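You operate a simulated robot arm through the tools that you are given. There is no shell and no other tool. Be economical: measure what you need, move in short steps, check, and stop when the job is done.

You run a simulated two-armed robot. Do the job below in one go: nothing can be reset, and whatever is moved stays where it is left.

JOB
On the steel table top, fold the shop cloth in half, so that its two long edges meet.

The check looks at the end state, three seconds after you hand in, the way a careful person would. Anything else that was tipped, shoved, dropped, spilled or broken makes it a failure. Flat cloth is picked up by pressing the open fingertips on it (5 to 10 N) and closing them slowly along it; thin cloth reads only 2 to 8 mm in the jaws.

ROBOT AND FRAMES
Two 7-joint arms with two-finger grippers on one trunk, on a base that drives. Base frame: it is fixed to the floor where the robot stands at the start and does not move with it; the origin is under the middle of the robot, x ahead of it, y to its left, z up; the surface under the hand at the start is at about z = 0.85. Lengths are in m, angles in degrees, forces in N, time in s.
The left shoulder is at the start at [0.099, 0.216, 1.091], the right one opposite. With the tool pointing down near the work surface each hand reaches from about 0.32 to 0.84 m from the robot's upright axis, wherever it stands, measured 20 degrees to its own side. Places, roughly: steel table top [0.6, -0.1, 0.8]. Payload 3.18 kg a hand.
The tool frame of a hand sits at the grasp point between the pads (the TCP): z along the fingers, y along the line on which they close. The tips reach 0.03 m beyond it. Largest opening 0.144 m; the body of the gripper starts 0.103 m behind the TCP.
Orientation is that of the tool frame in the base frame, as [roll, pitch, yaw] about the fixed x, y, z axes, in that order (R = Rz(yaw) Ry(pitch) Rx(roll)). With the fingers straight down and closing along the base's y, the tool's x points along the base's -x, its y along +y and its z along -z.

CONTROLS
- The arms move only by the tool drive_tool. It takes "left_increments", "right_increments" or both (then of equal length, played together; a hand with none holds still); each is a list of rows, each a list of 7 numbers: the turn, a rotation vector about the base's x, y, z in degrees, then the shift along the base's x, y, z in m, then the gripper command, from -1 (shut) to 1 (fully open), values between in proportion. In form: [[ax, ay, az, tx, ty, tz, jaw], ...]. A call has 1 to 10 rows; each row is the pose to reach, as a shift and turn from the pose commanded when the call began. Rows are played at 5 a second. More than 0.05 m and 8.6 degrees between two rows, or a gripper value outside its range, and nothing of the call is played. A pose out of reach is approached as far as the arm can. The call stops where the force on the tool passes 40 N (or 10 N more than at its start, if that is more) or the arm is blocked; 0.2 s more then pass. The fingers move at their own pace and stop on an object; they squeeze with about 42 N. The grip force told is the motor's: it shows also when the fingers shut on nothing. Time passes only in rows, and 0.2 s behind the last, so rows that repeat a pose let the fingers close. It gives the time, the measured TCP pose, the force on the tool (base axes), the opening and the grip force at its end, in the units of the frame above (readings bear some noise), with the torque about the TCP (base axes, N m) and any sound that the robot's microphone picked up.
- Cameras (640 x 400 px; columns grow to the right, rows downward): "scene" is now at [0.2023, -0.0164, 1.2525]; the picture's right is [-0.31, -0.95, 0.00], its down [-0.66, 0.21, -0.72] and it looks along [0.69, -0.22, -0.69] (base axes); focal length 214 px, centre (320, 200). "left" rides on the left gripper at [0.076, -0.016, -0.143] in its tool frame; the picture's right is [0.21, 0.98, 0.00], its down [-0.84, 0.18, -0.51] and it looks along [-0.50, 0.11, 0.86] (tool axes); focal length 218 px, centre (320, 200). "right" rides on the right gripper at [0.077, 0.016, -0.143] in its tool frame; the picture's right is [-0.21, 0.98, 0.00], its down [-0.84, -0.18, -0.51] and it looks along [-0.50, -0.11, 0.86] (tool axes); focal length 218 px, centre (320, 200). There is no depth. A picture from a camera that has moved, and an enlarged one, comes with that camera's place and axes in the base frame and with its lens. The place of the scene camera against the robot may be out by one fixed shift of up to 0.018 m in any direction.
- grab_frame(camera): a new picture of that camera. It takes no simulated time.
- raise_lower(by): slides the trunk up (or, below 0, down) by that many m; the arms and the scene camera ride with it, the base frame stays. It gives what a move gives, with no picture.
- drive_base(legs): drives the robot by 1 to 6 legs, each [ahead, left, turn to the left] in m, m and degrees, along the robot's own axes; the way and the turn of a leg run together, so that a leg with both is an arc; at most 1.5 m and 180 degrees a leg. The arms and the cameras ride along, it lands a little off, and it stops where it bumps. It gives what a move gives.
- aim_head(pan, tilt): turns the head with the scene camera to pan (to the left, within 80 degrees either way) and tilt (down, from -29 to 69), counted from straight ahead of the robot. It gives what a move gives.
- close_up(camera, box): a new picture of the part [left, top, right, bottom] of that camera's present view, enlarged. It takes no simulated time.
- finish_job(): hands the job in; it is judged then, once.

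Go step by step. Nothing tells you exact positions but the pictures and the camera data: compare them with the known pose of the tool, close in by small moves and look again before you grip or let go. The budget is 120 turns and 108 pictures, counting those below and the enlarged ones. Unless the task says otherwise, let go and move clear before handing in, and close with one line.

The tools are called after "Emit:" as a command line: name --argument value ..., lists and objects as JSON in quotes. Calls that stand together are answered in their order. drive_tool: Moves the arms, as the interface text tells. Its arguments: {"type":"object","properties":{"left_increments":{"type":"array"},"right_increments":{"type":"array"}},"required":[]} The other tools are called the same way: raise_lower (by) slides the trunk up or down; drive_base (legs) drives the base; aim_head (pan, tilt) turns the head that bears the scene camera; grab_frame (camera) takes a picture; close_up (camera, box) takes an enlarged picture of a part of a camera's view; finish_job () hands the job in.

At the start:

```text
time: 0.0
left_tcp_pos: [0.4787, 0.1259, 1.0323]
left_ee_rot: [180.0, 0.0, -179.9]
left_wrist_force: [0.2, 0.4, 0.1]
left_torque: [0.01, -0.04, 0.0]
left_gripper_width: 0.1439
left_finger_force: 0.0
right_tcp_pos: [0.3391, -0.2443, 1.0753]
right_ee_rot: [-179.9, -0.1, -180.0]
right_wrist_force: [0.3, 0.1, 0.7]
right_torque: [0.0, 0.01, 0.01]
right_gripper_width: 0.1438
right_finger_force: 0.1
trunk travel left (down, up): [-0.175, 0.194]
robot x, y, heading: [0.0014, -0.0029, 0.2]
head pan, tilt: [-17.8, 43.8]
```

scene: 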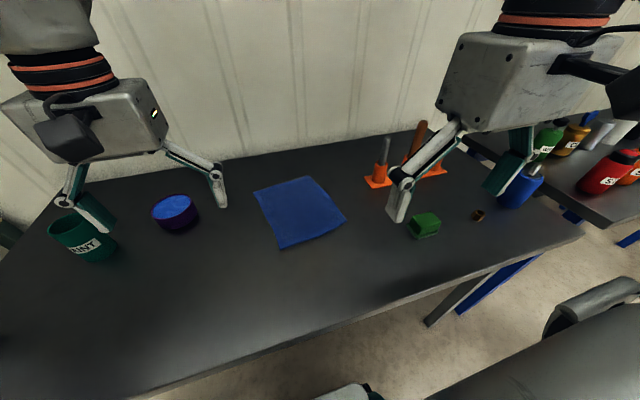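
right: 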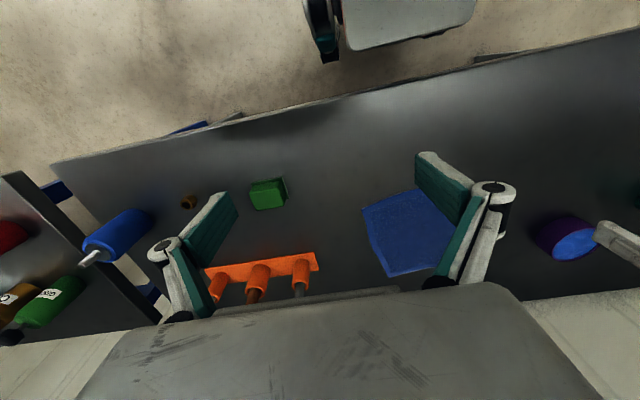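
left: 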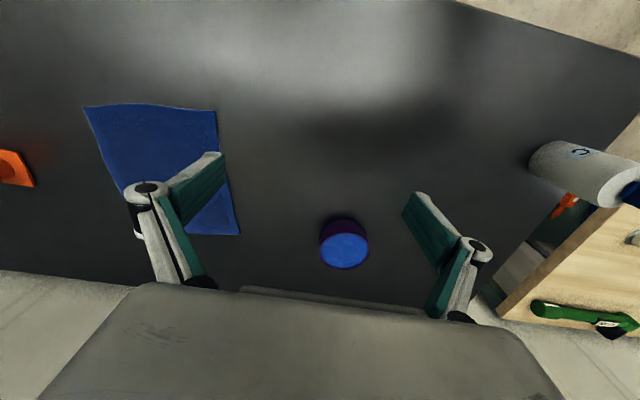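

The cloth lies ahead with its long edges running roughly along x: the left edge is at about y≈0, the right edge at about y≈-0.17, and x runs from about 0.5 to 0.7. I plan to grip the two corners of the left edge, left hand at the far corner and right hand at the near one, and fold toward -y. First I'll shift the base right for reach and look closer.

Emit:
drive_base --legs '[[0, -0.12, 0]]'

Emit:
aim_head --pan 5 --tilt 44

Emit:
grab_frame --camera "scene"

Emit:
close_up --camera "scene" --box '[240, 125, 400, 265]'

Emit:
grab_frame --camera "left"

```text
time: 1.7
left_tcp_pos: [0.4792, 0.0062, 1.0319]
left_ee_rot: [180.0, 0.0, -179.8]
left_wrist_force: [0.1, -0.8, 0.4]
left_torque: [0.03, 0.0, 0.02]
left_gripper_width: 0.1441
left_finger_force: 0.1
right_tcp_pos: [0.3399, -0.3657, 1.0762]
right_ee_rot: [180.0, -0.2, -179.8]
right_wrist_force: [-0.5, 0.3, 0.9]
right_torque: [0.04, 0.01, -0.01]
right_gripper_width: 0.144
right_finger_force: 0.0
trunk travel left (down, up): [-0.175, 0.194]
robot x, y, heading: [0.0005, -0.1246, 0.2]
head pan, tilt: [-17.8, 43.8]
```

```text
time: 2.6
left_tcp_pos: [0.4784, 0.0062, 1.0332]
left_ee_rot: [-180.0, 0.0, -179.7]
left_wrist_force: [-0.1, -0.4, -0.1]
left_torque: [-0.01, 0.04, -0.01]
left_gripper_width: 0.1442
left_finger_force: 0.0
right_tcp_pos: [0.3395, -0.3659, 1.0751]
right_ee_rot: [-180.0, -0.1, -179.9]
right_wrist_force: [-0.1, -0.4, 0.5]
right_torque: [0.01, -0.02, -0.01]
right_gripper_width: 0.1439
right_finger_force: 0.1
trunk travel left (down, up): [-0.175, 0.194]
robot x, y, heading: [0.0017, -0.1188, -0.0]
head pan, tilt: [5.0, 44.0]
```

```text
104 pictures are left
camera scene: at [0.206, -0.1042, 1.2522], right [0.09, -1.0, 0.0], down [-0.69, -0.06, -0.72], along [0.72, 0.06, -0.69], focal length 214 px, centre (320, 200)
```

scene: 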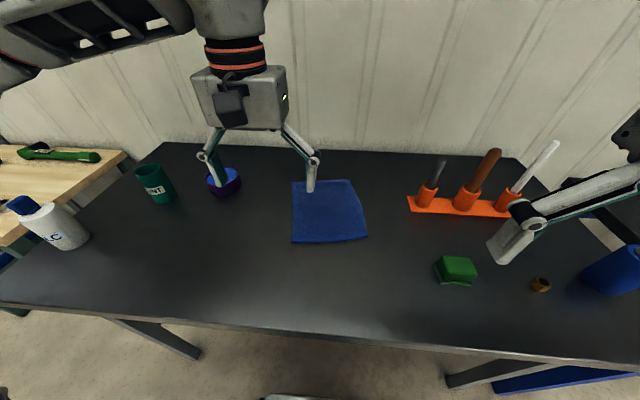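

```text
2.86 times, centred on (320, 195) of scene
camera zoom: at [0.206, -0.1042, 1.2522], right [0.09, -1.0, 0.0], down [-0.69, -0.06, -0.72], along [0.72, 0.06, -0.69], focal length 613 px, centre (320, 214)
```

zoom: 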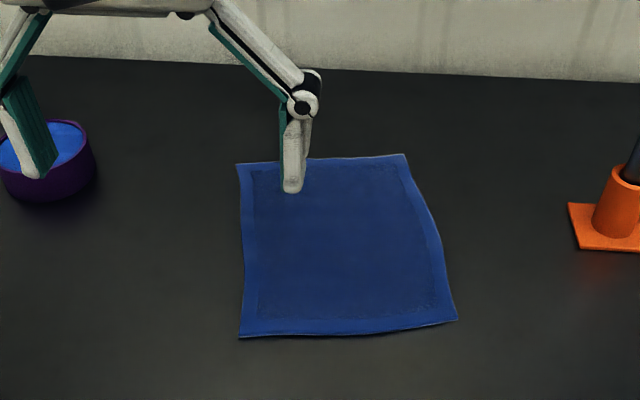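

```text
102 pictures are left
camera left: at [0.4024, -0.0099, 1.174], right [-0.21, 0.98, 0.0], down [0.84, 0.18, 0.51], along [0.5, 0.11, -0.86], focal length 218 px, centre (320, 200)
```

left: 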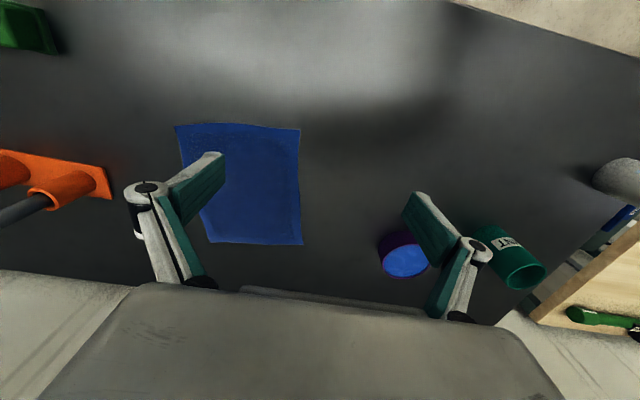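

Two cameras agree on the table at z≈0.85 and the corners at A(.696,.020), D(.480,-.020), B(.726,-.155) and C(.513,-.195). I'll turn both hands so they close along the long edge, then bring them above the A and D corners.

Emit:
drive_tool --left_increments '[[0, 0, -8, 0.0197, 0, -0.004, 0.5], [0, 0, -16, 0.0394, 0, -0.008, 0], [0, 0, -24, 0.0591, 0, -0.012, -0.5], [0, 0, -32, 0.0788, 0, -0.016, -0.5], [0, 0, -40, 0.0985, 0, -0.02, -0.5], [0, 0, -48, 0.1182, 0, -0.024, -0.5], [0, 0, -56, 0.1379, 0, -0.028, -0.5], [0, 0, -64, 0.1576, 0, -0.032, -0.5], [0, 0, -72, 0.1773, 0, -0.036, -0.5], [0, 0, -80, 0.197, -0.002, -0.04, -0.5]]' --right_increments '[[0, 0, -8, 0.0, 0.02, 0, 0.5], [0, 0, -16, 0.01, 0.04, -0.01, 0], [0, 0, -24, 0.03, 0.07, -0.02, -0.5], [0, 0, -32, 0.05, 0.1, -0.03, -0.5], [0, 0, -40, 0.07, 0.14, -0.04, -0.5], [0, 0, -48, 0.09, 0.18, -0.05, -0.5], [0, 0, -56, 0.11, 0.22, -0.06, -0.5], [0, 0, -64, 0.13, 0.26, -0.07, -0.5], [0, 0, -72, 0.15, 0.3, -0.08, -0.5], [0, 0, -80, 0.164, 0.338, -0.082, -0.5]]'

Emit:
grab_frame --camera "scene"

Emit:
grab_frame --camera "left"

Emit:
grab_frame --camera "right"

```text
time: 4.4
left_tcp_pos: [0.5501, -0.0288, 0.9726]
left_ee_rot: [174.4, 11.0, 134.2]
left_wrist_force: [22.5, 33.7, -2.2]
left_torque: [-5.46, 3.55, -0.91]
left_gripper_width: 0.0361
left_finger_force: 0.1
left hand out of reach, approached as far as the arm can: row 4, 5, 6, 7, 8, 9
right_tcp_pos: [0.4623, -0.1182, 1.0033]
right_ee_rot: [-177.8, 0.4, 115.2]
right_wrist_force: [-21.2, -33.6, 2.1]
right_torque: [4.61, -3.03, -0.06]
right_gripper_width: 0.0358
right_finger_force: 0.0
trunk travel left (down, up): [-0.175, 0.194]
robot x, y, heading: [-0.0003, -0.1206, -0.2]
head pan, tilt: [5.0, 44.0]
stopped in row 9 (left hand): the force on the tool passed its limit at 169 N (the readings are from after the stop); the commanded pose is now the measured one
```

```text
101 pictures are left
camera scene: at [0.2074, -0.1049, 1.2516], right [0.09, -1.0, 0.0], down [-0.69, -0.06, -0.72], along [0.72, 0.06, -0.7], focal length 214 px, centre (320, 200)
```

scene: 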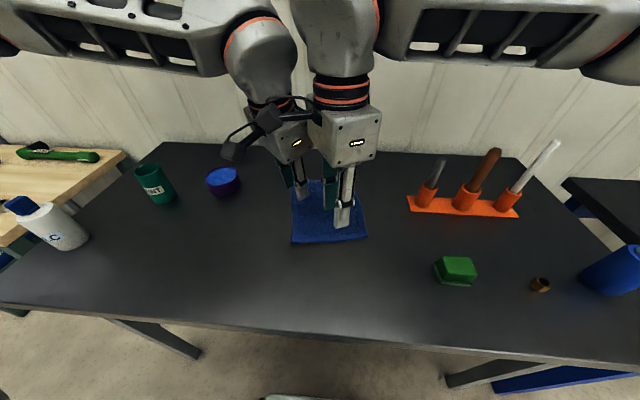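

```text
100 pictures are left
camera left: at [0.4575, 0.0238, 1.0947], right [0.54, 0.84, 0.05], down [0.6, -0.43, 0.67], along [0.59, -0.33, -0.74], focal length 218 px, centre (320, 200)
```

left: 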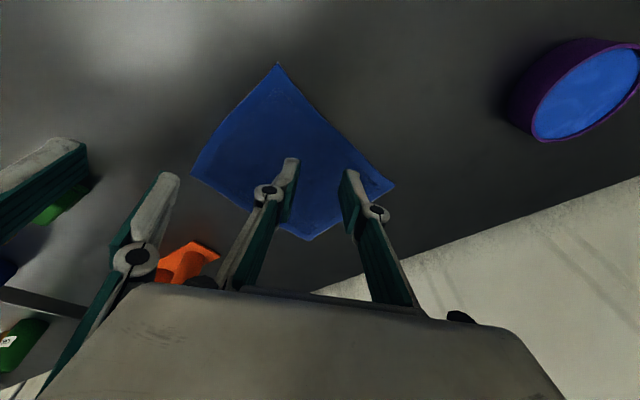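

```text
99 pictures are left
camera right: at [0.4489, -0.0388, 1.1459], right [0.97, 0.23, -0.03], down [0.21, -0.83, 0.52], along [0.09, -0.51, -0.85], focal length 218 px, centre (320, 200)
```

right: 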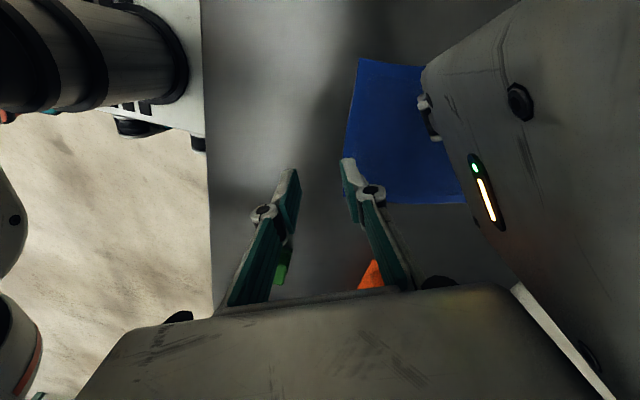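

The left wrist can't yaw the negative way and the hands met in the air; nothing on the table was touched. I'll back the right hand away and straighten the left one upward.

Emit:
drive_tool --right_increments '[[0, 0, 0, -0.02, -0.04, 0.01, -0.5], [0, 0, 0, -0.04, -0.08, 0.02, -0.5], [0, 0, 0, -0.06, -0.12, 0.03, -0.5], [0, 0, 0, -0.07, -0.15, 0.04, -0.5]]'

Emit:
drive_tool --left_increments '[[0, 0, 8, 0, 0.02, 0.01, -0.5], [0, 0, 16, 0, 0.04, 0.02, -0.5], [0, 0, 24, 0, 0.05, 0.03, -0.5], [0, 0, 32, 0, 0.06, 0.04, -0.5]]'

```text
time: 5.4
left_tcp_pos: [0.5463, -0.0303, 0.9735]
left_ee_rot: [174.2, 11.1, 133.5]
left_wrist_force: [0.4, -0.2, -0.2]
left_torque: [-0.06, -0.01, 0.01]
left_gripper_width: 0.0358
left_finger_force: 0.1
right_tcp_pos: [0.3929, -0.2671, 1.0448]
right_ee_rot: [-178.4, 0.5, 115.4]
right_wrist_force: [-0.1, -0.3, -0.3]
right_torque: [0.01, 0.01, 0.01]
right_gripper_width: 0.0359
right_finger_force: 0.1
trunk travel left (down, up): [-0.175, 0.194]
robot x, y, heading: [0.0007, -0.1221, -0.1]
head pan, tilt: [5.0, 44.0]
```

```text
time: 6.4
left_tcp_pos: [0.5453, 0.0297, 1.015]
left_ee_rot: [174.4, 11.1, 165.6]
left_wrist_force: [0.4, -0.2, 0.8]
left_torque: [-0.01, 0.02, -0.01]
left_gripper_width: 0.0359
left_finger_force: 0.2
right_tcp_pos: [0.3939, -0.2652, 1.0445]
right_ee_rot: [-178.4, 0.5, 115.3]
right_wrist_force: [1.1, -0.8, 0.4]
right_torque: [0.03, 0.04, 0.02]
right_gripper_width: 0.0361
right_finger_force: 0.1
trunk travel left (down, up): [-0.175, 0.194]
robot x, y, heading: [-0.0017, -0.1214, 0.1]
head pan, tilt: [5.0, 44.0]
```

The hands are apart now. I'll level the left tool and then yaw it the positive way.

Emit:
drive_tool --left_increments '[[-1.35, 6.05, 0, 0, 0, 0.01, -0.5], [-2.7, 12.1, 0, 0, 0, 0.02, -0.5]]'

Emit:
drive_tool --left_increments '[[0, 0, 8, 0, 0, 0, -0.5], [0, 0, 16, 0, 0, 0, -0.5], [0, 0, 24, 0, 0, 0, -0.5], [0, 0, 32, 0, 0, 0, -0.5], [0, 0, 40, 0, 0, 0, -0.5], [0, 0, 48, 0, 0, 0, -0.5], [0, 0, 56, 0, 0, 0, -0.5], [0, 0, 64, 0, 0, 0, -0.5], [0, 0, 72, 0, 0, 0, -0.5], [0, 0, 80, 0, 0, 0, -0.5]]'

```text
time: 7.0
left_tcp_pos: [0.5463, 0.0297, 1.0331]
left_ee_rot: [179.9, -0.2, 166.0]
left_wrist_force: [0.4, -1.2, 0.1]
left_torque: [-0.02, -0.01, 0.03]
left_gripper_width: 0.0357
left_finger_force: 0.0
right_tcp_pos: [0.3935, -0.2664, 1.044]
right_ee_rot: [-178.2, 0.4, 115.3]
right_wrist_force: [0.9, 0.5, -0.5]
right_torque: [-0.02, -0.04, 0.01]
right_gripper_width: 0.0357
right_finger_force: 0.0
trunk travel left (down, up): [-0.175, 0.194]
robot x, y, heading: [0.0001, -0.1236, 0.1]
head pan, tilt: [5.0, 44.0]
```

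```text
time: 9.2
left_tcp_pos: [0.5455, 0.0281, 1.0348]
left_ee_rot: [179.9, 0.1, -113.8]
left_wrist_force: [-0.2, -0.7, 0.2]
left_torque: [-0.02, -0.01, -0.01]
left_gripper_width: 0.0359
left_finger_force: 0.0
right_tcp_pos: [0.3937, -0.2653, 1.0447]
right_ee_rot: [-178.3, 0.5, 115.3]
right_wrist_force: [0.3, 0.4, 0.3]
right_torque: [-0.02, -0.01, 0.01]
right_gripper_width: 0.0361
right_finger_force: 0.1
trunk travel left (down, up): [-0.175, 0.194]
robot x, y, heading: [-0.0002, -0.1236, 0.2]
head pan, tilt: [5.0, 44.0]
```

The positive yaw works. I'll finish the yaw and move the left hand above corner A, keeping it high.

Emit:
drive_tool --left_increments '[[0, 0, 8, 0.03, -0.006, -0.01, -0.5], [0, 0, 16, 0.06, -0.012, -0.02, -0.5], [0, 0, 24, 0.09, -0.018, -0.03, -0.5], [0, 0, 32, 0.12, -0.024, -0.04, -0.5], [0, 0, 34, 0.13, -0.024, -0.06, -0.5], [0, 0, 34, 0.13, -0.024, -0.08, -0.5]]'

Emit:
drive_tool --right_increments '[[0, 0, -5, 0, 0, 0, -0.5], [0, 0, -10, 0, 0, 0, -0.5], [0, 0, -15, 0, 0, 0, -0.5]]'

Emit:
grab_frame --camera "left"

Emit:
grab_frame --camera "scene"

```text
time: 10.6
left_tcp_pos: [0.6762, 0.0036, 0.9542]
left_ee_rot: [179.9, 0.0, -79.9]
left_wrist_force: [0.0, -0.4, -0.5]
left_torque: [0.01, 0.0, 0.01]
left_gripper_width: 0.036
left_finger_force: 0.0
right_tcp_pos: [0.3932, -0.2656, 1.0446]
right_ee_rot: [-178.3, 0.5, 115.3]
right_wrist_force: [0.4, -0.6, 0.8]
right_torque: [-0.01, -0.02, -0.01]
right_gripper_width: 0.036
right_finger_force: 0.0
trunk travel left (down, up): [-0.175, 0.194]
robot x, y, heading: [0.001, -0.1189, 0.3]
head pan, tilt: [5.0, 44.0]
```

```text
time: 11.4
left_tcp_pos: [0.676, 0.0058, 0.9538]
left_ee_rot: [179.9, 0.0, -80.0]
left_wrist_force: [-0.8, -1.2, -0.8]
left_torque: [-0.01, 0.01, 0.0]
left_gripper_width: 0.0359
left_finger_force: 0.0
right_tcp_pos: [0.3914, -0.2663, 1.0445]
right_ee_rot: [-178.1, 0.5, 100.1]
right_wrist_force: [-0.3, 0.5, -0.6]
right_torque: [-0.02, 0.01, 0.03]
right_gripper_width: 0.0359
right_finger_force: 0.0
trunk travel left (down, up): [-0.175, 0.194]
robot x, y, heading: [0.0036, -0.1244, 0.0]
head pan, tilt: [5.0, 44.0]
```

```text
98 pictures are left
camera left: at [0.7058, -0.0681, 1.0957], right [-0.93, -0.38, 0.0], down [-0.32, 0.8, 0.51], along [-0.19, 0.47, -0.86], focal length 218 px, centre (320, 200)
```

left: 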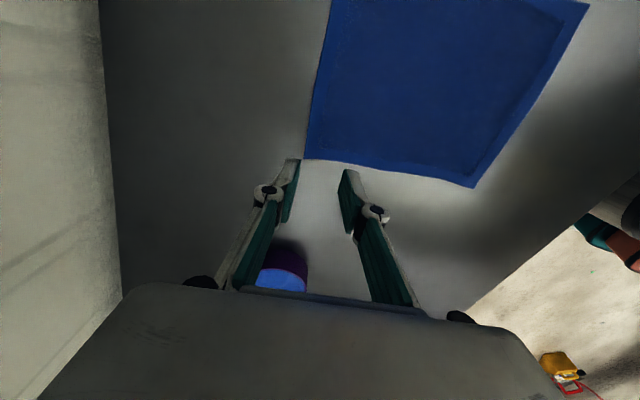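

```text
97 pictures are left
camera scene: at [0.2059, -0.1048, 1.2521], right [0.09, -1.0, 0.0], down [-0.69, -0.06, -0.72], along [0.72, 0.06, -0.69], focal length 214 px, centre (320, 200)
```

scene: 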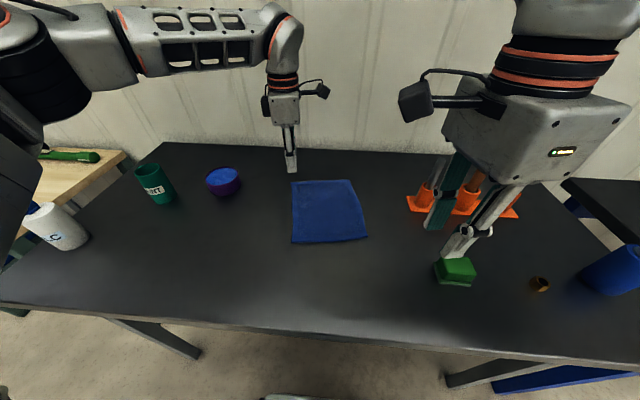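

Corner A shows at about (.692,.021). Before gripping, I'll test in the air that the left hand can reach the fold's end pose with a tilt.

Emit:
drive_tool --left_increments '[[7, 1.3, 0, 0.006, -0.04, 0, -0.5], [14, 2.6, 0, 0.012, -0.08, 0, -0.5], [21.5, 4, 0, 0.018, -0.12, 0, -0.5], [29, 5.4, 0, 0.025, -0.15, 0, -0.5], [29, 5.4, 0, 0.025, -0.15, -0.04, -0.5]]'

Emit:
grab_frame --camera "scene"

```text
time: 12.2
left_tcp_pos: [0.7142, 0.0136, 0.9267]
left_ee_rot: [174.9, 19.2, -72.9]
left_wrist_force: [1.1, -1.7, -0.9]
left_torque: [0.09, 0.05, -0.02]
left_gripper_width: 0.0361
left_finger_force: 0.1
left hand out of reach, approached as far as the arm can: row 3, 4
right_tcp_pos: [0.3963, -0.266, 1.0434]
right_ee_rot: [-178.2, 0.4, 100.4]
right_wrist_force: [2.0, -0.6, -0.8]
right_torque: [0.11, 0.07, -0.02]
right_gripper_width: 0.036
right_finger_force: 0.0
trunk travel left (down, up): [-0.175, 0.194]
robot x, y, heading: [0.001, -0.1187, 0.2]
head pan, tilt: [5.0, 44.0]
stopped in row 4 (left hand): the arm was blocked; the commanded pose is now the measured one
```

```text
96 pictures are left
camera scene: at [0.2091, -0.1065, 1.2509], right [0.09, -1.0, 0.0], down [-0.69, -0.06, -0.72], along [0.71, 0.07, -0.7], focal length 214 px, centre (320, 200)
```

scene: 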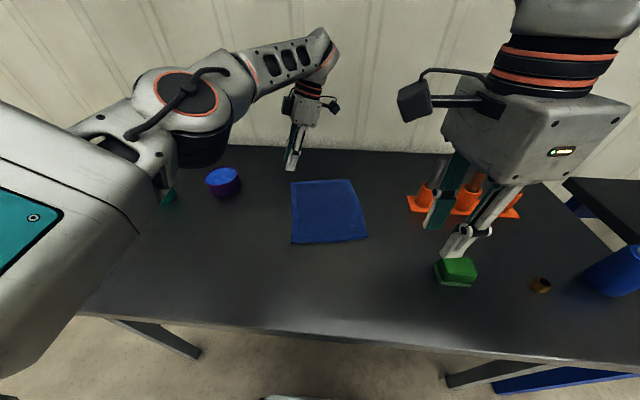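

The left arm swung its elbow out and was blocked, so that tilt doesn't suit it. I'll check the elbow against the mug before moving back.

Emit:
aim_head --pan 45 --tilt 44

Emit:
grab_frame --camera "scene"

Emit:
grab_frame --camera "left"

```text
time: 13.3
left_tcp_pos: [0.7126, 0.0154, 0.931]
left_ee_rot: [175.2, 18.8, -72.8]
left_wrist_force: [-0.8, 0.4, -0.3]
left_torque: [0.02, 0.01, 0.0]
left_gripper_width: 0.0359
left_finger_force: 0.0
right_tcp_pos: [0.3923, -0.2638, 1.0462]
right_ee_rot: [-178.5, 0.5, 100.6]
right_wrist_force: [0.7, -0.2, 0.1]
right_torque: [0.02, 0.0, -0.03]
right_gripper_width: 0.036
right_finger_force: 0.1
trunk travel left (down, up): [-0.175, 0.194]
robot x, y, heading: [0.0005, -0.1196, 0.2]
head pan, tilt: [45.0, 44.0]
```

```text
95 pictures are left
camera scene: at [0.1818, -0.0537, 1.2522], right [0.71, -0.71, 0.0], down [-0.49, -0.49, -0.72], along [0.51, 0.51, -0.69], focal length 214 px, centre (320, 200)
```

scene: 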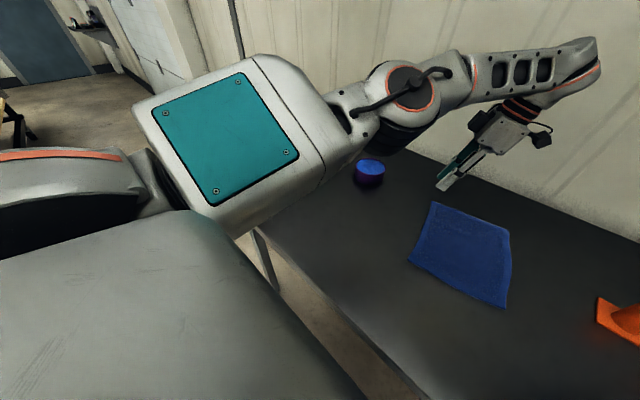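

```text
94 pictures are left
camera left: at [0.775, -0.0894, 1.0393], right [-0.86, -0.5, 0.01], down [-0.32, 0.56, 0.77], along [-0.39, 0.66, -0.64], focal length 218 px, centre (320, 200)
```

left: 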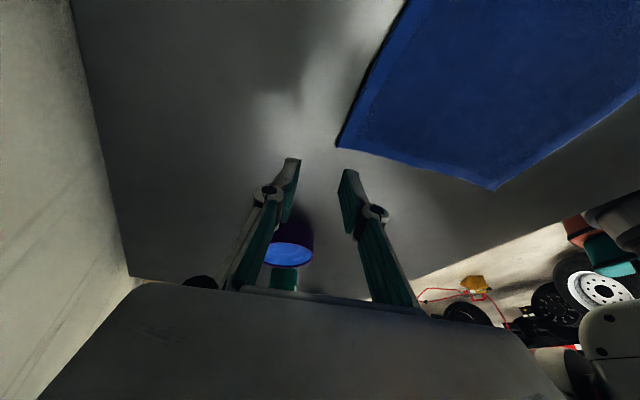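

The elbow is high and clear; it was probably the wall that blocked the wrist. I'll park the left arm and do the fold with the right hand alone, one corner after the other.

Emit:
drive_tool --left_increments '[[-5.6, -3.5, 0, -0.03, 0.01, 0.02, -0.5], [-11.2, -7, 0, -0.06, 0.02, 0.04, -0.5], [-16.8, -10.6, 0, -0.09, 0.03, 0.06, -0.5], [-16.8, -10.6, 0, -0.12, 0.05, 0.08, -0.5], [-16.8, -10.6, 0, -0.15, 0.08, 0.1, -0.5], [-16.8, -10.6, 0, -0.18, 0.11, 0.12, -0.5], [-16.8, -10.6, 0, -0.21, 0.14, 0.14, -0.5], [-16.8, -10.6, 0, -0.24, 0.17, 0.16, -0.5], [-16.8, -10.6, 0, -0.27, 0.2, 0.17, -0.5], [-16.8, -10.6, 0, -0.3, 0.23, 0.18, -0.5]]'

Emit:
aim_head --pan 10 --tilt 44

Emit:
grab_frame --camera "scene"

```text
time: 15.5
left_tcp_pos: [0.4117, 0.2413, 1.1162]
left_ee_rot: [-179.5, -0.4, -72.4]
left_wrist_force: [-0.9, 0.2, -0.2]
left_torque: [-0.07, -0.02, 0.0]
left_gripper_width: 0.0358
left_finger_force: 0.0
right_tcp_pos: [0.3915, -0.2644, 1.0462]
right_ee_rot: [-178.5, 0.5, 100.6]
right_wrist_force: [-0.6, -0.2, -0.3]
right_torque: [-0.02, -0.03, -0.02]
right_gripper_width: 0.0358
right_finger_force: 0.0
trunk travel left (down, up): [-0.175, 0.194]
robot x, y, heading: [0.0022, -0.1236, 0.1]
head pan, tilt: [45.0, 44.0]
```

```text
time: 16.5
left_tcp_pos: [0.4116, 0.2394, 1.1155]
left_ee_rot: [-179.4, -0.3, -72.4]
left_wrist_force: [0.9, -1.0, -1.0]
left_torque: [0.0, 0.01, -0.01]
left_gripper_width: 0.0361
left_finger_force: 0.1
right_tcp_pos: [0.3925, -0.2636, 1.046]
right_ee_rot: [-178.5, 0.5, 100.5]
right_wrist_force: [0.2, -0.1, 0.1]
right_torque: [-0.02, -0.04, 0.02]
right_gripper_width: 0.036
right_finger_force: 0.0
trunk travel left (down, up): [-0.175, 0.194]
robot x, y, heading: [-0.0023, -0.1215, 0.1]
head pan, tilt: [10.0, 44.0]
```

```text
93 pictures are left
camera scene: at [0.2048, -0.0974, 1.2522], right [0.18, -0.98, 0.0], down [-0.68, -0.12, -0.72], along [0.71, 0.13, -0.69], focal length 214 px, centre (320, 200)
```

scene: 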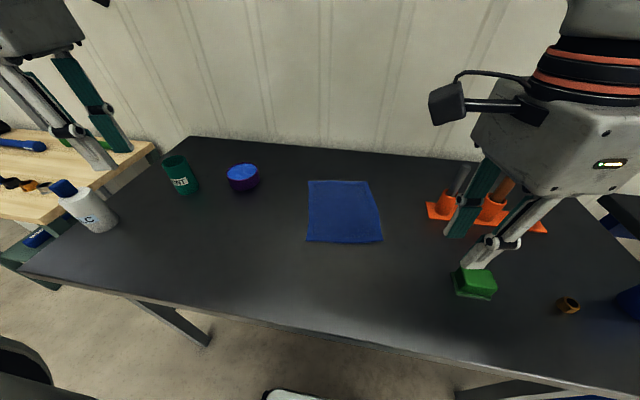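

The mug, bowl and bottle are untouched. I'll drive back left for better right-arm reach and bring the right hand above corner A.

Emit:
drive_base --legs '[[0, 0.12, 0]]'

Emit:
drive_tool --right_increments '[[0, 0, 0, 0.03, 0.02, 0, -0.5], [0, 0, 0, 0.06, 0.035, 0, -0.5], [0, 0, 0, 0.095, 0.055, 0, -0.5], [0, 0, 0, 0.13, 0.075, 0, -0.5], [0, 0, 0, 0.165, 0.095, 0, -0.5], [0, 0, 0, 0.2, 0.115, 0, -0.5], [0, 0, 0, 0.24, 0.13, -0.02, -0.5], [0, 0, 0, 0.26, 0.14, -0.05, -0.5], [0, 0, 0, 0.28, 0.15, -0.09, -0.5], [0, 0, 0, 0.28, 0.15, -0.09, -0.5]]'

Emit:
grab_frame --camera "scene"

Emit:
grab_frame --camera "right"

```text
time: 18.2
left_tcp_pos: [0.4126, 0.3579, 1.1156]
left_ee_rot: [-179.4, -0.4, -72.4]
left_wrist_force: [-0.4, 0.4, 0.2]
left_torque: [-0.02, -0.01, 0.0]
left_gripper_width: 0.0359
left_finger_force: 0.1
right_tcp_pos: [0.3915, -0.1454, 1.0465]
right_ee_rot: [-178.4, 0.5, 100.6]
right_wrist_force: [-0.5, -0.4, -0.4]
right_torque: [-0.03, -0.02, -0.01]
right_gripper_width: 0.0361
right_finger_force: 0.1
trunk travel left (down, up): [-0.175, 0.194]
robot x, y, heading: [-0.0013, -0.0046, 0.1]
head pan, tilt: [10.0, 44.0]
```

```text
time: 20.4
left_tcp_pos: [0.4115, 0.3561, 1.1174]
left_ee_rot: [-179.3, -0.4, -72.5]
left_wrist_force: [-1.0, -0.5, 0.0]
left_torque: [0.01, -0.02, -0.01]
left_gripper_width: 0.0361
left_finger_force: 0.1
right_tcp_pos: [0.6722, 0.0025, 0.957]
right_ee_rot: [-178.6, 0.5, 100.5]
right_wrist_force: [-0.9, -0.5, 0.4]
right_torque: [0.02, -0.03, 0.01]
right_gripper_width: 0.0359
right_finger_force: 0.1
trunk travel left (down, up): [-0.175, 0.194]
robot x, y, heading: [-0.0021, -0.0047, 0.1]
head pan, tilt: [10.0, 44.0]
```

```text
92 pictures are left
camera scene: at [0.2035, 0.0203, 1.2526], right [0.17, -0.98, 0.0], down [-0.68, -0.12, -0.72], along [0.71, 0.13, -0.69], focal length 214 px, centre (320, 200)
```

scene: 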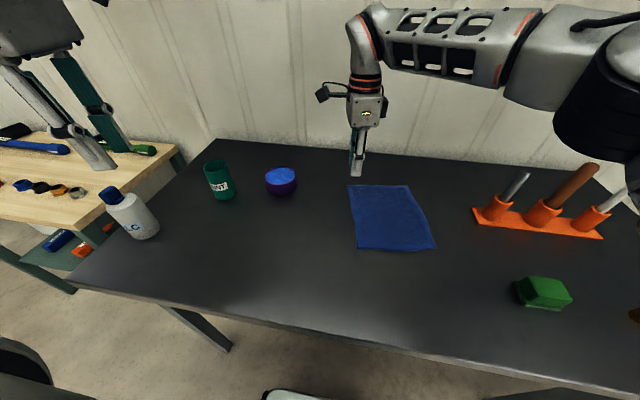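

```text
91 pictures are left
camera right: at [0.6775, 0.0831, 1.0997], right [1.0, -0.03, -0.02], down [-0.01, -0.85, 0.52], along [-0.03, -0.52, -0.85], focal length 218 px, centre (320, 200)
```

right: 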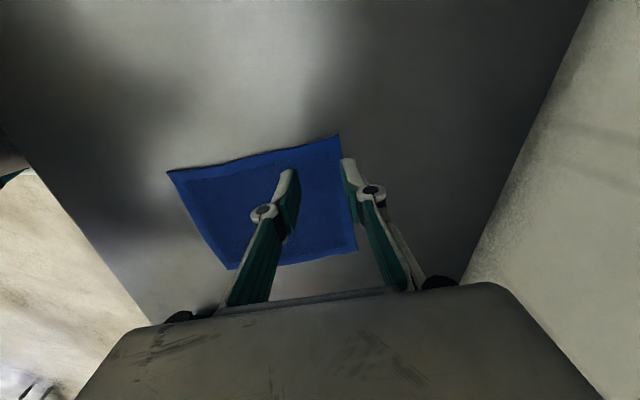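

The right camera confirms corner A at about (.692,.018), and the TCP sits over the grip spot. I'll air-test the tilted end pose with this hand before gripping.

Emit:
drive_tool --right_increments '[[6, 1.1, 0, 0.006, -0.035, 0, -0.5], [12, 2.2, 0, 0.012, -0.07, 0, -0.5], [18, 3.3, 0, 0.018, -0.105, 0, -0.5], [24, 4.4, 0, 0.024, -0.14, 0, -0.5], [30, 5.5, 0, 0.03, -0.155, 0, -0.5]]'

Emit:
grab_frame --camera "scene"

```text
time: 21.6
left_tcp_pos: [0.4126, 0.3572, 1.1163]
left_ee_rot: [-179.5, -0.2, -72.4]
left_wrist_force: [0.1, -0.3, 0.7]
left_torque: [-0.01, 0.01, 0.0]
left_gripper_width: 0.0358
left_finger_force: 0.0
right_tcp_pos: [0.7008, -0.1513, 0.9557]
right_ee_rot: [-178.6, -29.9, 100.6]
right_wrist_force: [0.8, 0.0, 0.2]
right_torque: [0.0, 0.02, 0.0]
right_gripper_width: 0.0357
right_finger_force: 0.0
trunk travel left (down, up): [-0.175, 0.194]
robot x, y, heading: [0.0014, -0.0027, -0.0]
head pan, tilt: [10.0, 44.0]
```

```text
90 pictures are left
camera scene: at [0.205, 0.02, 1.252], right [0.17, -0.98, 0.0], down [-0.68, -0.12, -0.72], along [0.71, 0.13, -0.69], focal length 214 px, centre (320, 200)
```

scene: 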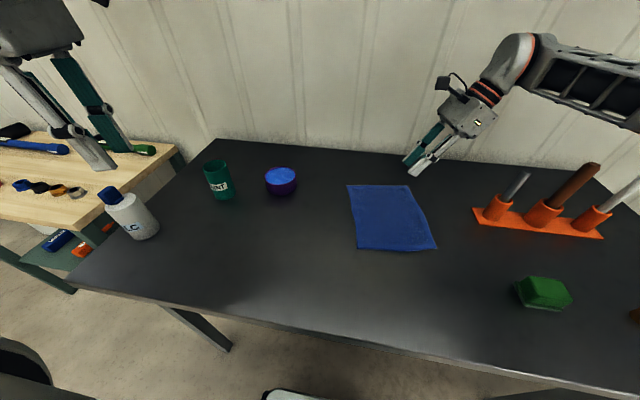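

The end pose is reachable and clear. I'll go back over corner A and lower to just above the cloth.

Emit:
drive_tool --right_increments '[[-6, -1.1, 0, -0.006, 0.035, 0, -0.5], [-12, -2.2, 0, -0.012, 0.07, 0, -0.5], [-18, -3.3, 0, -0.018, 0.105, 0, -0.5], [-24, -4.4, 0, -0.024, 0.14, 0, -0.5], [-31, -5.5, 0, -0.03, 0.156, 0, -0.5], [-31, -5.5, 0, -0.03, 0.156, -0.03, -0.5], [-31, -5.5, 0, -0.03, 0.156, -0.055, -0.5], [-31, -5.5, 0, -0.03, 0.156, -0.055, -0.5]]'

Emit:
grab_frame --camera "right"

Emit:
close_up --camera "scene" --box '[320, 140, 450, 260]'

```text
time: 23.4
left_tcp_pos: [0.4122, 0.3577, 1.1174]
left_ee_rot: [-179.5, -0.5, -72.4]
left_wrist_force: [0.5, -0.2, -0.4]
left_torque: [-0.01, 0.01, 0.0]
left_gripper_width: 0.0362
left_finger_force: 0.0
right_tcp_pos: [0.6702, 0.0048, 0.9018]
right_ee_rot: [-178.5, 1.5, 100.3]
right_wrist_force: [0.1, 0.4, -0.6]
right_torque: [0.01, -0.05, 0.02]
right_gripper_width: 0.0361
right_finger_force: 0.2
trunk travel left (down, up): [-0.175, 0.194]
robot x, y, heading: [-0.0028, 0.0023, 0.2]
head pan, tilt: [10.0, 44.0]
```

```text
89 pictures are left
camera right: at [0.6765, 0.0876, 1.0428], right [1.0, -0.03, -0.02], down [-0.01, -0.85, 0.53], along [-0.03, -0.53, -0.85], focal length 218 px, centre (320, 200)
```

right: 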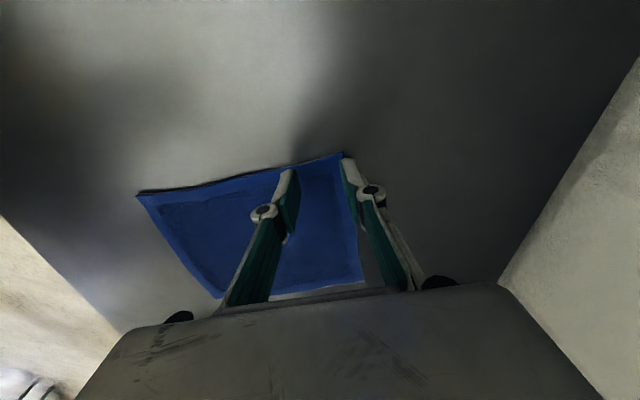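

```text
3.33 times, centred on (385, 200) of scene
camera zoom: at [0.2044, 0.0204, 1.2523], right [0.17, -0.98, 0.0], down [-0.68, -0.12, -0.72], along [0.71, 0.13, -0.69], focal length 715 px, centre (103, 200)
```

zoom: 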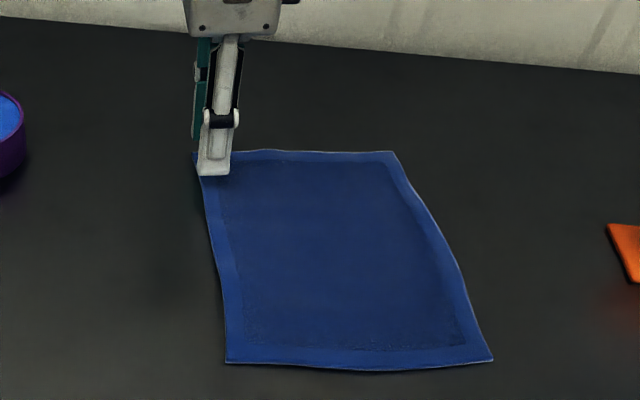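

The outer finger is half off the corner, so I'll shift inward slightly and lower gently to find contact.

Emit:
drive_tool --right_increments '[[0, 0, 0, -0.008, -0.006, 0, -0.5], [0, 0, 0, -0.008, -0.006, -0.01, -0.5], [0, 0, 0, -0.008, -0.006, -0.018, -0.5], [0, 0, 0, -0.008, -0.006, -0.02, -0.5]]'

```text
time: 24.4
left_tcp_pos: [0.4122, 0.3578, 1.1171]
left_ee_rot: [-179.4, -0.4, -72.4]
left_wrist_force: [-0.3, 0.4, 0.3]
left_torque: [0.01, 0.04, 0.02]
left_gripper_width: 0.0361
left_finger_force: 0.0
right_tcp_pos: [0.6643, -0.001, 0.8845]
right_ee_rot: [-178.5, 1.4, 100.5]
right_wrist_force: [0.1, 0.9, 6.2]
right_torque: [0.07, -0.13, 0.03]
right_gripper_width: 0.0357
right_finger_force: 0.0
trunk travel left (down, up): [-0.175, 0.194]
robot x, y, heading: [0.0011, -0.0011, 0.2]
head pan, tilt: [10.0, 44.0]
```

I have contact at about 6 N. Now I'll close slowly along the cloth.

Emit:
drive_tool --right_increments '[[0, 0, 0, 0, 0, -0.001, -0.56], [0, 0, 0, 0, 0, -0.001, -0.62], [0, 0, 0, 0, 0, -0.001, -0.68], [0, 0, 0, 0, 0, -0.001, -0.74], [0, 0, 0, 0, 0, -0.001, -0.8], [0, 0, 0, 0, 0, -0.001, -0.86], [0, 0, 0, 0, 0, -0.001, -0.92], [0, 0, 0, 0, 0, -0.001, -1], [0, 0, 0, 0, 0, -0.001, -1], [0, 0, 0, 0, 0, -0.001, -1]]'

Emit:
close_up --camera "scene" --box '[320, 140, 450, 260]'

Emit:
close_up --camera "right" --box '[200, 100, 440, 300]'

```text
time: 26.6
left_tcp_pos: [0.4114, 0.3577, 1.1157]
left_ee_rot: [-179.4, -0.4, -72.4]
left_wrist_force: [0.3, -0.3, 0.3]
left_torque: [-0.02, -0.01, -0.01]
left_gripper_width: 0.0359
left_finger_force: 0.0
right_tcp_pos: [0.6639, -0.001, 0.8816]
right_ee_rot: [-178.4, 1.6, 100.5]
right_wrist_force: [0.4, -0.5, 5.7]
right_torque: [-0.04, -0.01, 0.03]
right_gripper_width: 0.0054
right_finger_force: 36.4
trunk travel left (down, up): [-0.175, 0.194]
robot x, y, heading: [-0.004, -0.0039, -0.1]
head pan, tilt: [10.0, 44.0]
```

```text
3.33 times, centred on (385, 200) of scene
camera zoom: at [0.2041, 0.0206, 1.2522], right [0.17, -0.98, 0.0], down [-0.68, -0.12, -0.72], along [0.71, 0.13, -0.69], focal length 715 px, centre (103, 200)
```

zoom: 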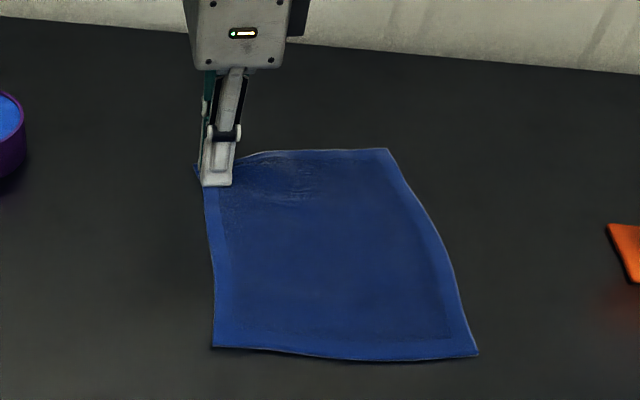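

```text
2.00 times, centred on (320, 200) of right
camera zoom: at [0.6695, 0.0812, 1.0219], right [1.0, -0.03, -0.02], down [-0.01, -0.85, 0.53], along [-0.03, -0.53, -0.85], focal length 436 px, centre (320, 200)
```

zoom: 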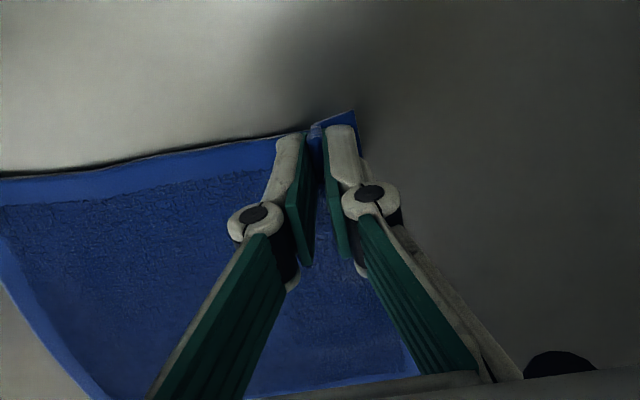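

The jaws hold 5.4 mm of cloth at the corner. I'll carry it over in an arc, tilting gradually, and stop short of landing to look.

Emit:
drive_tool --right_increments '[[0, 0, 0, 0, 0, 0.015, -1], [2.95, 0.55, 0, 0.001, -0.005, 0.023, -1], [5.9, 1.1, 0, 0.003, -0.017, 0.043, -1], [8.85, 1.65, 0, 0.006, -0.034, 0.059, -1], [11.8, 2.2, 0, 0.01, -0.056, 0.07, -1], [14.75, 2.75, 0, 0.015, -0.08, 0.074, -1], [17.7, 3.3, 0, 0.019, -0.103, 0.072, -1], [20.65, 3.85, 0, 0.023, -0.125, 0.063, -1], [25, 4.6, 0, 0.026, -0.142, 0.047, -1]]'

Emit:
close_up --camera "scene" --box '[320, 140, 450, 260]'

Emit:
grab_frame --camera "right"

```text
time: 28.6
left_tcp_pos: [0.4142, 0.3579, 1.1163]
left_ee_rot: [-179.5, -0.4, -72.4]
left_wrist_force: [0.1, -0.3, 0.0]
left_torque: [0.01, 0.02, 0.0]
left_gripper_width: 0.0361
left_finger_force: 0.0
right_tcp_pos: [0.6902, -0.144, 0.925]
right_ee_rot: [-178.2, -24.0, 100.5]
right_wrist_force: [0.4, -0.5, -0.4]
right_torque: [0.06, 0.03, 0.0]
right_gripper_width: 0.0056
right_finger_force: 37.5
trunk travel left (down, up): [-0.175, 0.194]
robot x, y, heading: [0.0015, -0.0021, -0.0]
head pan, tilt: [10.0, 44.0]
```

```text
3.33 times, centred on (385, 200) of scene
camera zoom: at [0.2055, 0.0198, 1.2519], right [0.17, -0.98, 0.0], down [-0.68, -0.12, -0.72], along [0.71, 0.13, -0.7], focal length 715 px, centre (103, 200)
```

zoom: 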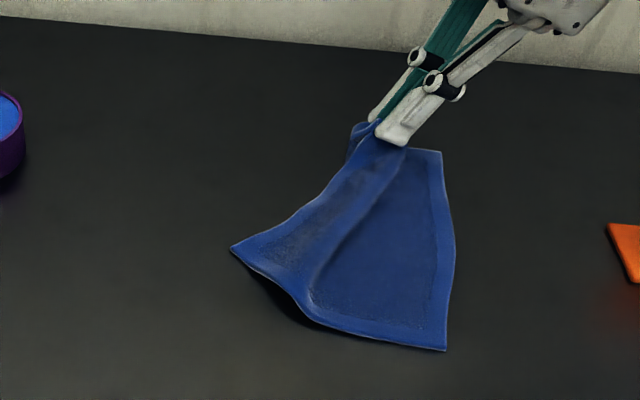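

```text
84 pictures are left
camera right: at [0.7098, -0.129, 1.0862], right [0.99, 0.0, -0.11], down [0.02, -0.99, 0.12], along [-0.11, -0.13, -0.99], focal length 218 px, centre (320, 200)
```

right: 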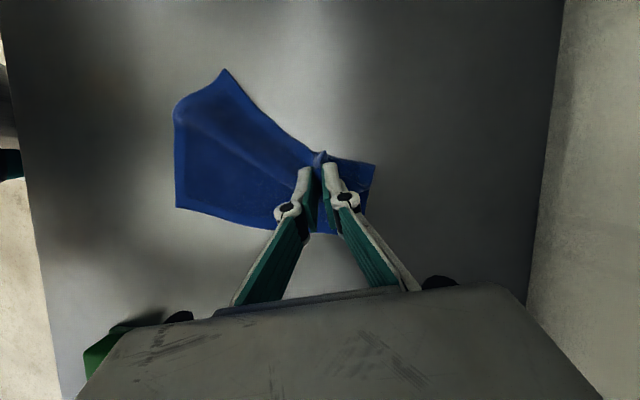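

Corner A is nearly over; the cloth swivelled, so B is now at about (.729,-.175). I'll set corner A down onto B.

Emit:
drive_tool --right_increments '[[2, 0.4, 0, 0.006, -0.016, -0.012, -1], [5, 0.9, 0, 0.012, -0.03, -0.025, -1], [6, 1.1, 0, 0.012, -0.032, -0.035, -1], [6, 1.1, 0, 0.012, -0.032, -0.039, -1], [6, 1.1, 0, 0.012, -0.032, -0.04, -1]]'

Emit:
close_up --camera "scene" --box '[320, 140, 450, 260]'

Emit:
close_up --camera "right" --box '[150, 50, 440, 290]'

```text
time: 29.8
left_tcp_pos: [0.412, 0.3568, 1.1152]
left_ee_rot: [-179.4, -0.3, -72.4]
left_wrist_force: [-0.1, 0.4, -0.3]
left_torque: [0.02, -0.01, 0.03]
left_gripper_width: 0.0362
left_finger_force: 0.0
right_tcp_pos: [0.7023, -0.1746, 0.888]
right_ee_rot: [-178.5, -30.1, 100.5]
right_wrist_force: [0.7, -0.6, 5.1]
right_torque: [0.01, -0.03, -0.02]
right_gripper_width: 0.0054
right_finger_force: 37.2
trunk travel left (down, up): [-0.175, 0.194]
robot x, y, heading: [-0.0011, -0.0054, 0.2]
head pan, tilt: [10.0, 44.0]
```

```text
3.33 times, centred on (385, 200) of scene
camera zoom: at [0.2042, 0.0206, 1.2524], right [0.17, -0.98, 0.0], down [-0.68, -0.12, -0.72], along [0.71, 0.13, -0.69], focal length 715 px, centre (103, 200)
```

zoom: 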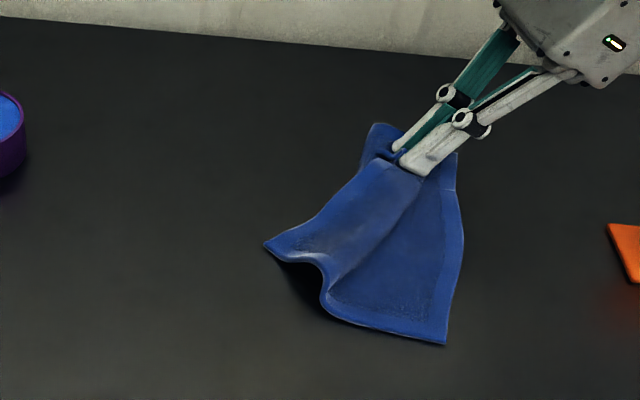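

```text
1.67 times, centred on (295, 170) of right
camera zoom: at [0.7223, -0.1768, 1.0501], right [0.99, 0.01, -0.13], down [0.02, -1.0, 0.02], along [-0.13, -0.02, -0.99], focal length 364 px, centre (362, 250)
```

zoom: 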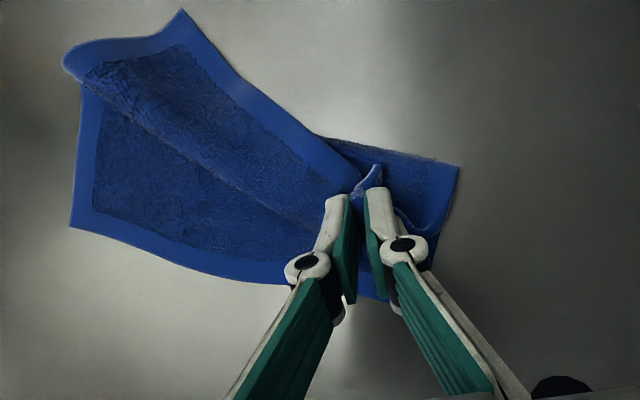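

With this grip the hem sits on the wrong side of the jaws, and D got dragged along with it. I'll carry corner A back to flatten the cloth, then redo the fold two-handed with the jaws closing across the edge.

Emit:
drive_tool --right_increments '[[-3, -0.55, 0, 0, 0.006, 0.022, -1], [-6, -1.1, 0, 0.001, 0.018, 0.042, -1], [-9, -1.65, 0, 0.001, 0.038, 0.06, -1], [-12, -2.2, 0, 0.002, 0.06, 0.07, -1], [-15, -2.75, 0, 0.002, 0.085, 0.07, -1], [-18, -3.3, 0, 0.003, 0.11, 0.066, -1], [-21, -3.85, 0, 0.003, 0.134, 0.054, -1], [-24, -4.4, 0, 0.004, 0.155, 0.036, -1], [-27, -5, 0, 0.004, 0.17, 0.016, -1], [-29, -5.5, 0, 0.004, 0.175, 0, -1]]'

Emit:
close_up --camera "scene" --box '[320, 140, 450, 260]'

Emit:
grab_frame --camera "right"

```text
time: 32.0
left_tcp_pos: [0.4124, 0.3577, 1.1156]
left_ee_rot: [-179.4, -0.3, -72.4]
left_wrist_force: [-0.5, 1.0, 1.0]
left_torque: [0.02, -0.01, -0.05]
left_gripper_width: 0.0361
left_finger_force: 0.1
right_tcp_pos: [0.7061, 0.0002, 0.8874]
right_ee_rot: [-178.5, -0.5, 100.5]
right_wrist_force: [-0.1, -0.2, -0.5]
right_torque: [-0.01, 0.04, -0.02]
right_gripper_width: 0.0056
right_finger_force: 37.4
trunk travel left (down, up): [-0.175, 0.194]
robot x, y, heading: [0.0007, -0.0039, 0.0]
head pan, tilt: [10.0, 44.0]
```

```text
3.33 times, centred on (385, 200) of scene
camera zoom: at [0.2048, 0.0208, 1.2521], right [0.17, -0.98, 0.0], down [-0.68, -0.12, -0.72], along [0.71, 0.13, -0.69], focal length 715 px, centre (103, 200)
```

zoom: 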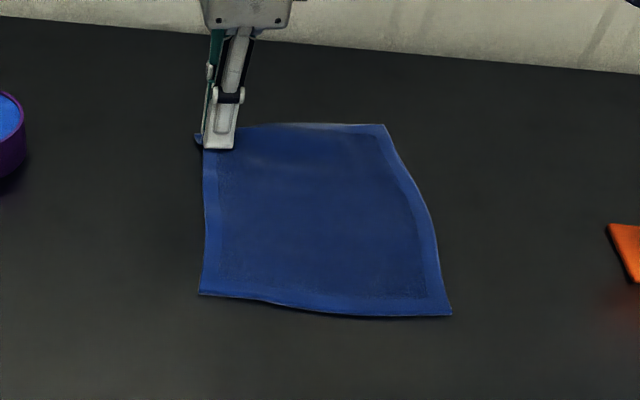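

```text
80 pictures are left
camera right: at [0.7124, 0.077, 1.0309], right [1.0, -0.03, -0.03], down [-0.01, -0.86, 0.5], along [-0.04, -0.5, -0.86], focal length 218 px, centre (320, 200)
```

right: 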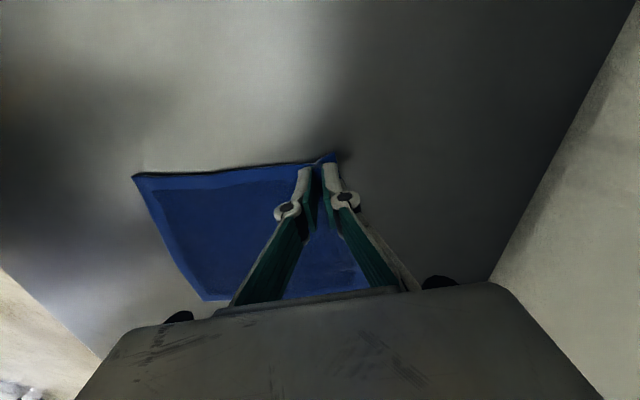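

The cloth is flat again, about 3 cm farther out. I'll release, lift and turn the right hand back to close along y, then pull the cloth nearer by the middle of its near short edge.

Emit:
drive_tool --right_increments '[[0, 0, 0, 0, 0, 0, -0.8], [0, 0, 0, 0, 0, 0, -0.6], [0, 0, 0, 0, 0, 0.02, -0.6], [0, 0, 0, 0, 0, 0.06, -0.6], [0, 0, 0, -0.02, -0.01, 0.1, -0.6], [0, 0, 8, -0.05, -0.02, 0.1, -0.6], [0, 0, 16, -0.08, -0.03, 0.1, -0.6], [0, 0, 24, -0.11, -0.04, 0.1, -0.6], [0, 0, 32, -0.14, -0.06, 0.1, -0.6], [0, 0, 40, -0.17, -0.08, 0.1, -0.6]]'

Emit:
drive_tool --right_increments '[[0, 0, 8, -0.01, 0, 0, -0.6], [0, 0, 16, -0.02, 0, 0, -0.6], [0, 0, 24, -0.03, 0, 0, -0.6], [0, 0, 32, -0.03, 0, 0, -0.6], [0, 0, 40, -0.03, 0, 0, -0.6]]'

Emit:
grab_frame --camera "right"

Emit:
close_up --camera "scene" --box '[320, 140, 450, 260]'

```text
time: 34.2
left_tcp_pos: [0.4116, 0.3578, 1.1167]
left_ee_rot: [-179.5, -0.4, -72.4]
left_wrist_force: [-0.5, -0.9, -0.4]
left_torque: [0.02, -0.02, 0.0]
left_gripper_width: 0.0359
left_finger_force: 0.0
right_tcp_pos: [0.536, -0.0818, 0.9856]
right_ee_rot: [-178.5, -0.5, 140.7]
right_wrist_force: [0.0, 0.5, -0.1]
right_torque: [-0.01, -0.04, -0.03]
right_gripper_width: 0.0289
right_finger_force: 0.0
trunk travel left (down, up): [-0.175, 0.194]
robot x, y, heading: [0.0008, -0.0001, 0.1]
head pan, tilt: [10.0, 44.0]
```

```text
time: 35.4
left_tcp_pos: [0.4134, 0.3584, 1.1159]
left_ee_rot: [-179.5, -0.5, -72.4]
left_wrist_force: [1.0, -0.1, 0.2]
left_torque: [-0.01, 0.0, -0.02]
left_gripper_width: 0.036
left_finger_force: 0.0
right_tcp_pos: [0.5053, -0.0819, 0.9862]
right_ee_rot: [-178.5, -0.5, -179.2]
right_wrist_force: [1.7, 0.1, -0.1]
right_torque: [0.04, 0.02, 0.0]
right_gripper_width: 0.0287
right_finger_force: 0.0
trunk travel left (down, up): [-0.175, 0.194]
robot x, y, heading: [-0.002, -0.0021, -0.0]
head pan, tilt: [10.0, 44.0]
```

```text
79 pictures are left
camera right: at [0.4303, -0.0618, 1.1302], right [0.2, 0.98, -0.03], down [0.85, -0.16, 0.5], along [0.49, -0.12, -0.86], focal length 218 px, centre (320, 200)
```

right: 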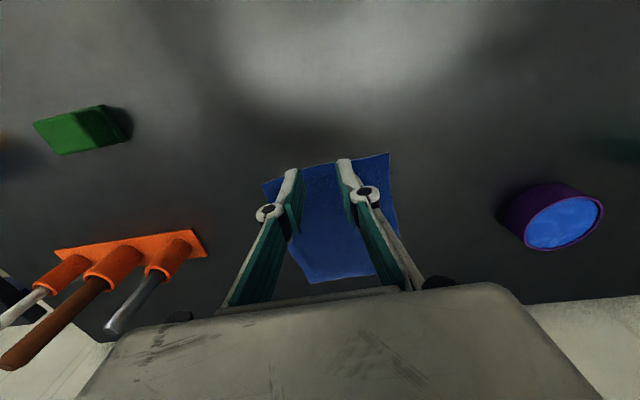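

```text
3.33 times, centred on (385, 200) of scene
camera zoom: at [0.2045, 0.0206, 1.2522], right [0.17, -0.98, 0.0], down [-0.68, -0.12, -0.72], along [0.71, 0.13, -0.69], focal length 715 px, centre (103, 200)
```

zoom: 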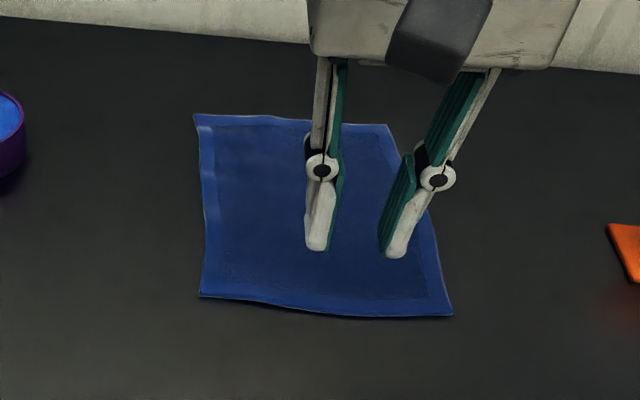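

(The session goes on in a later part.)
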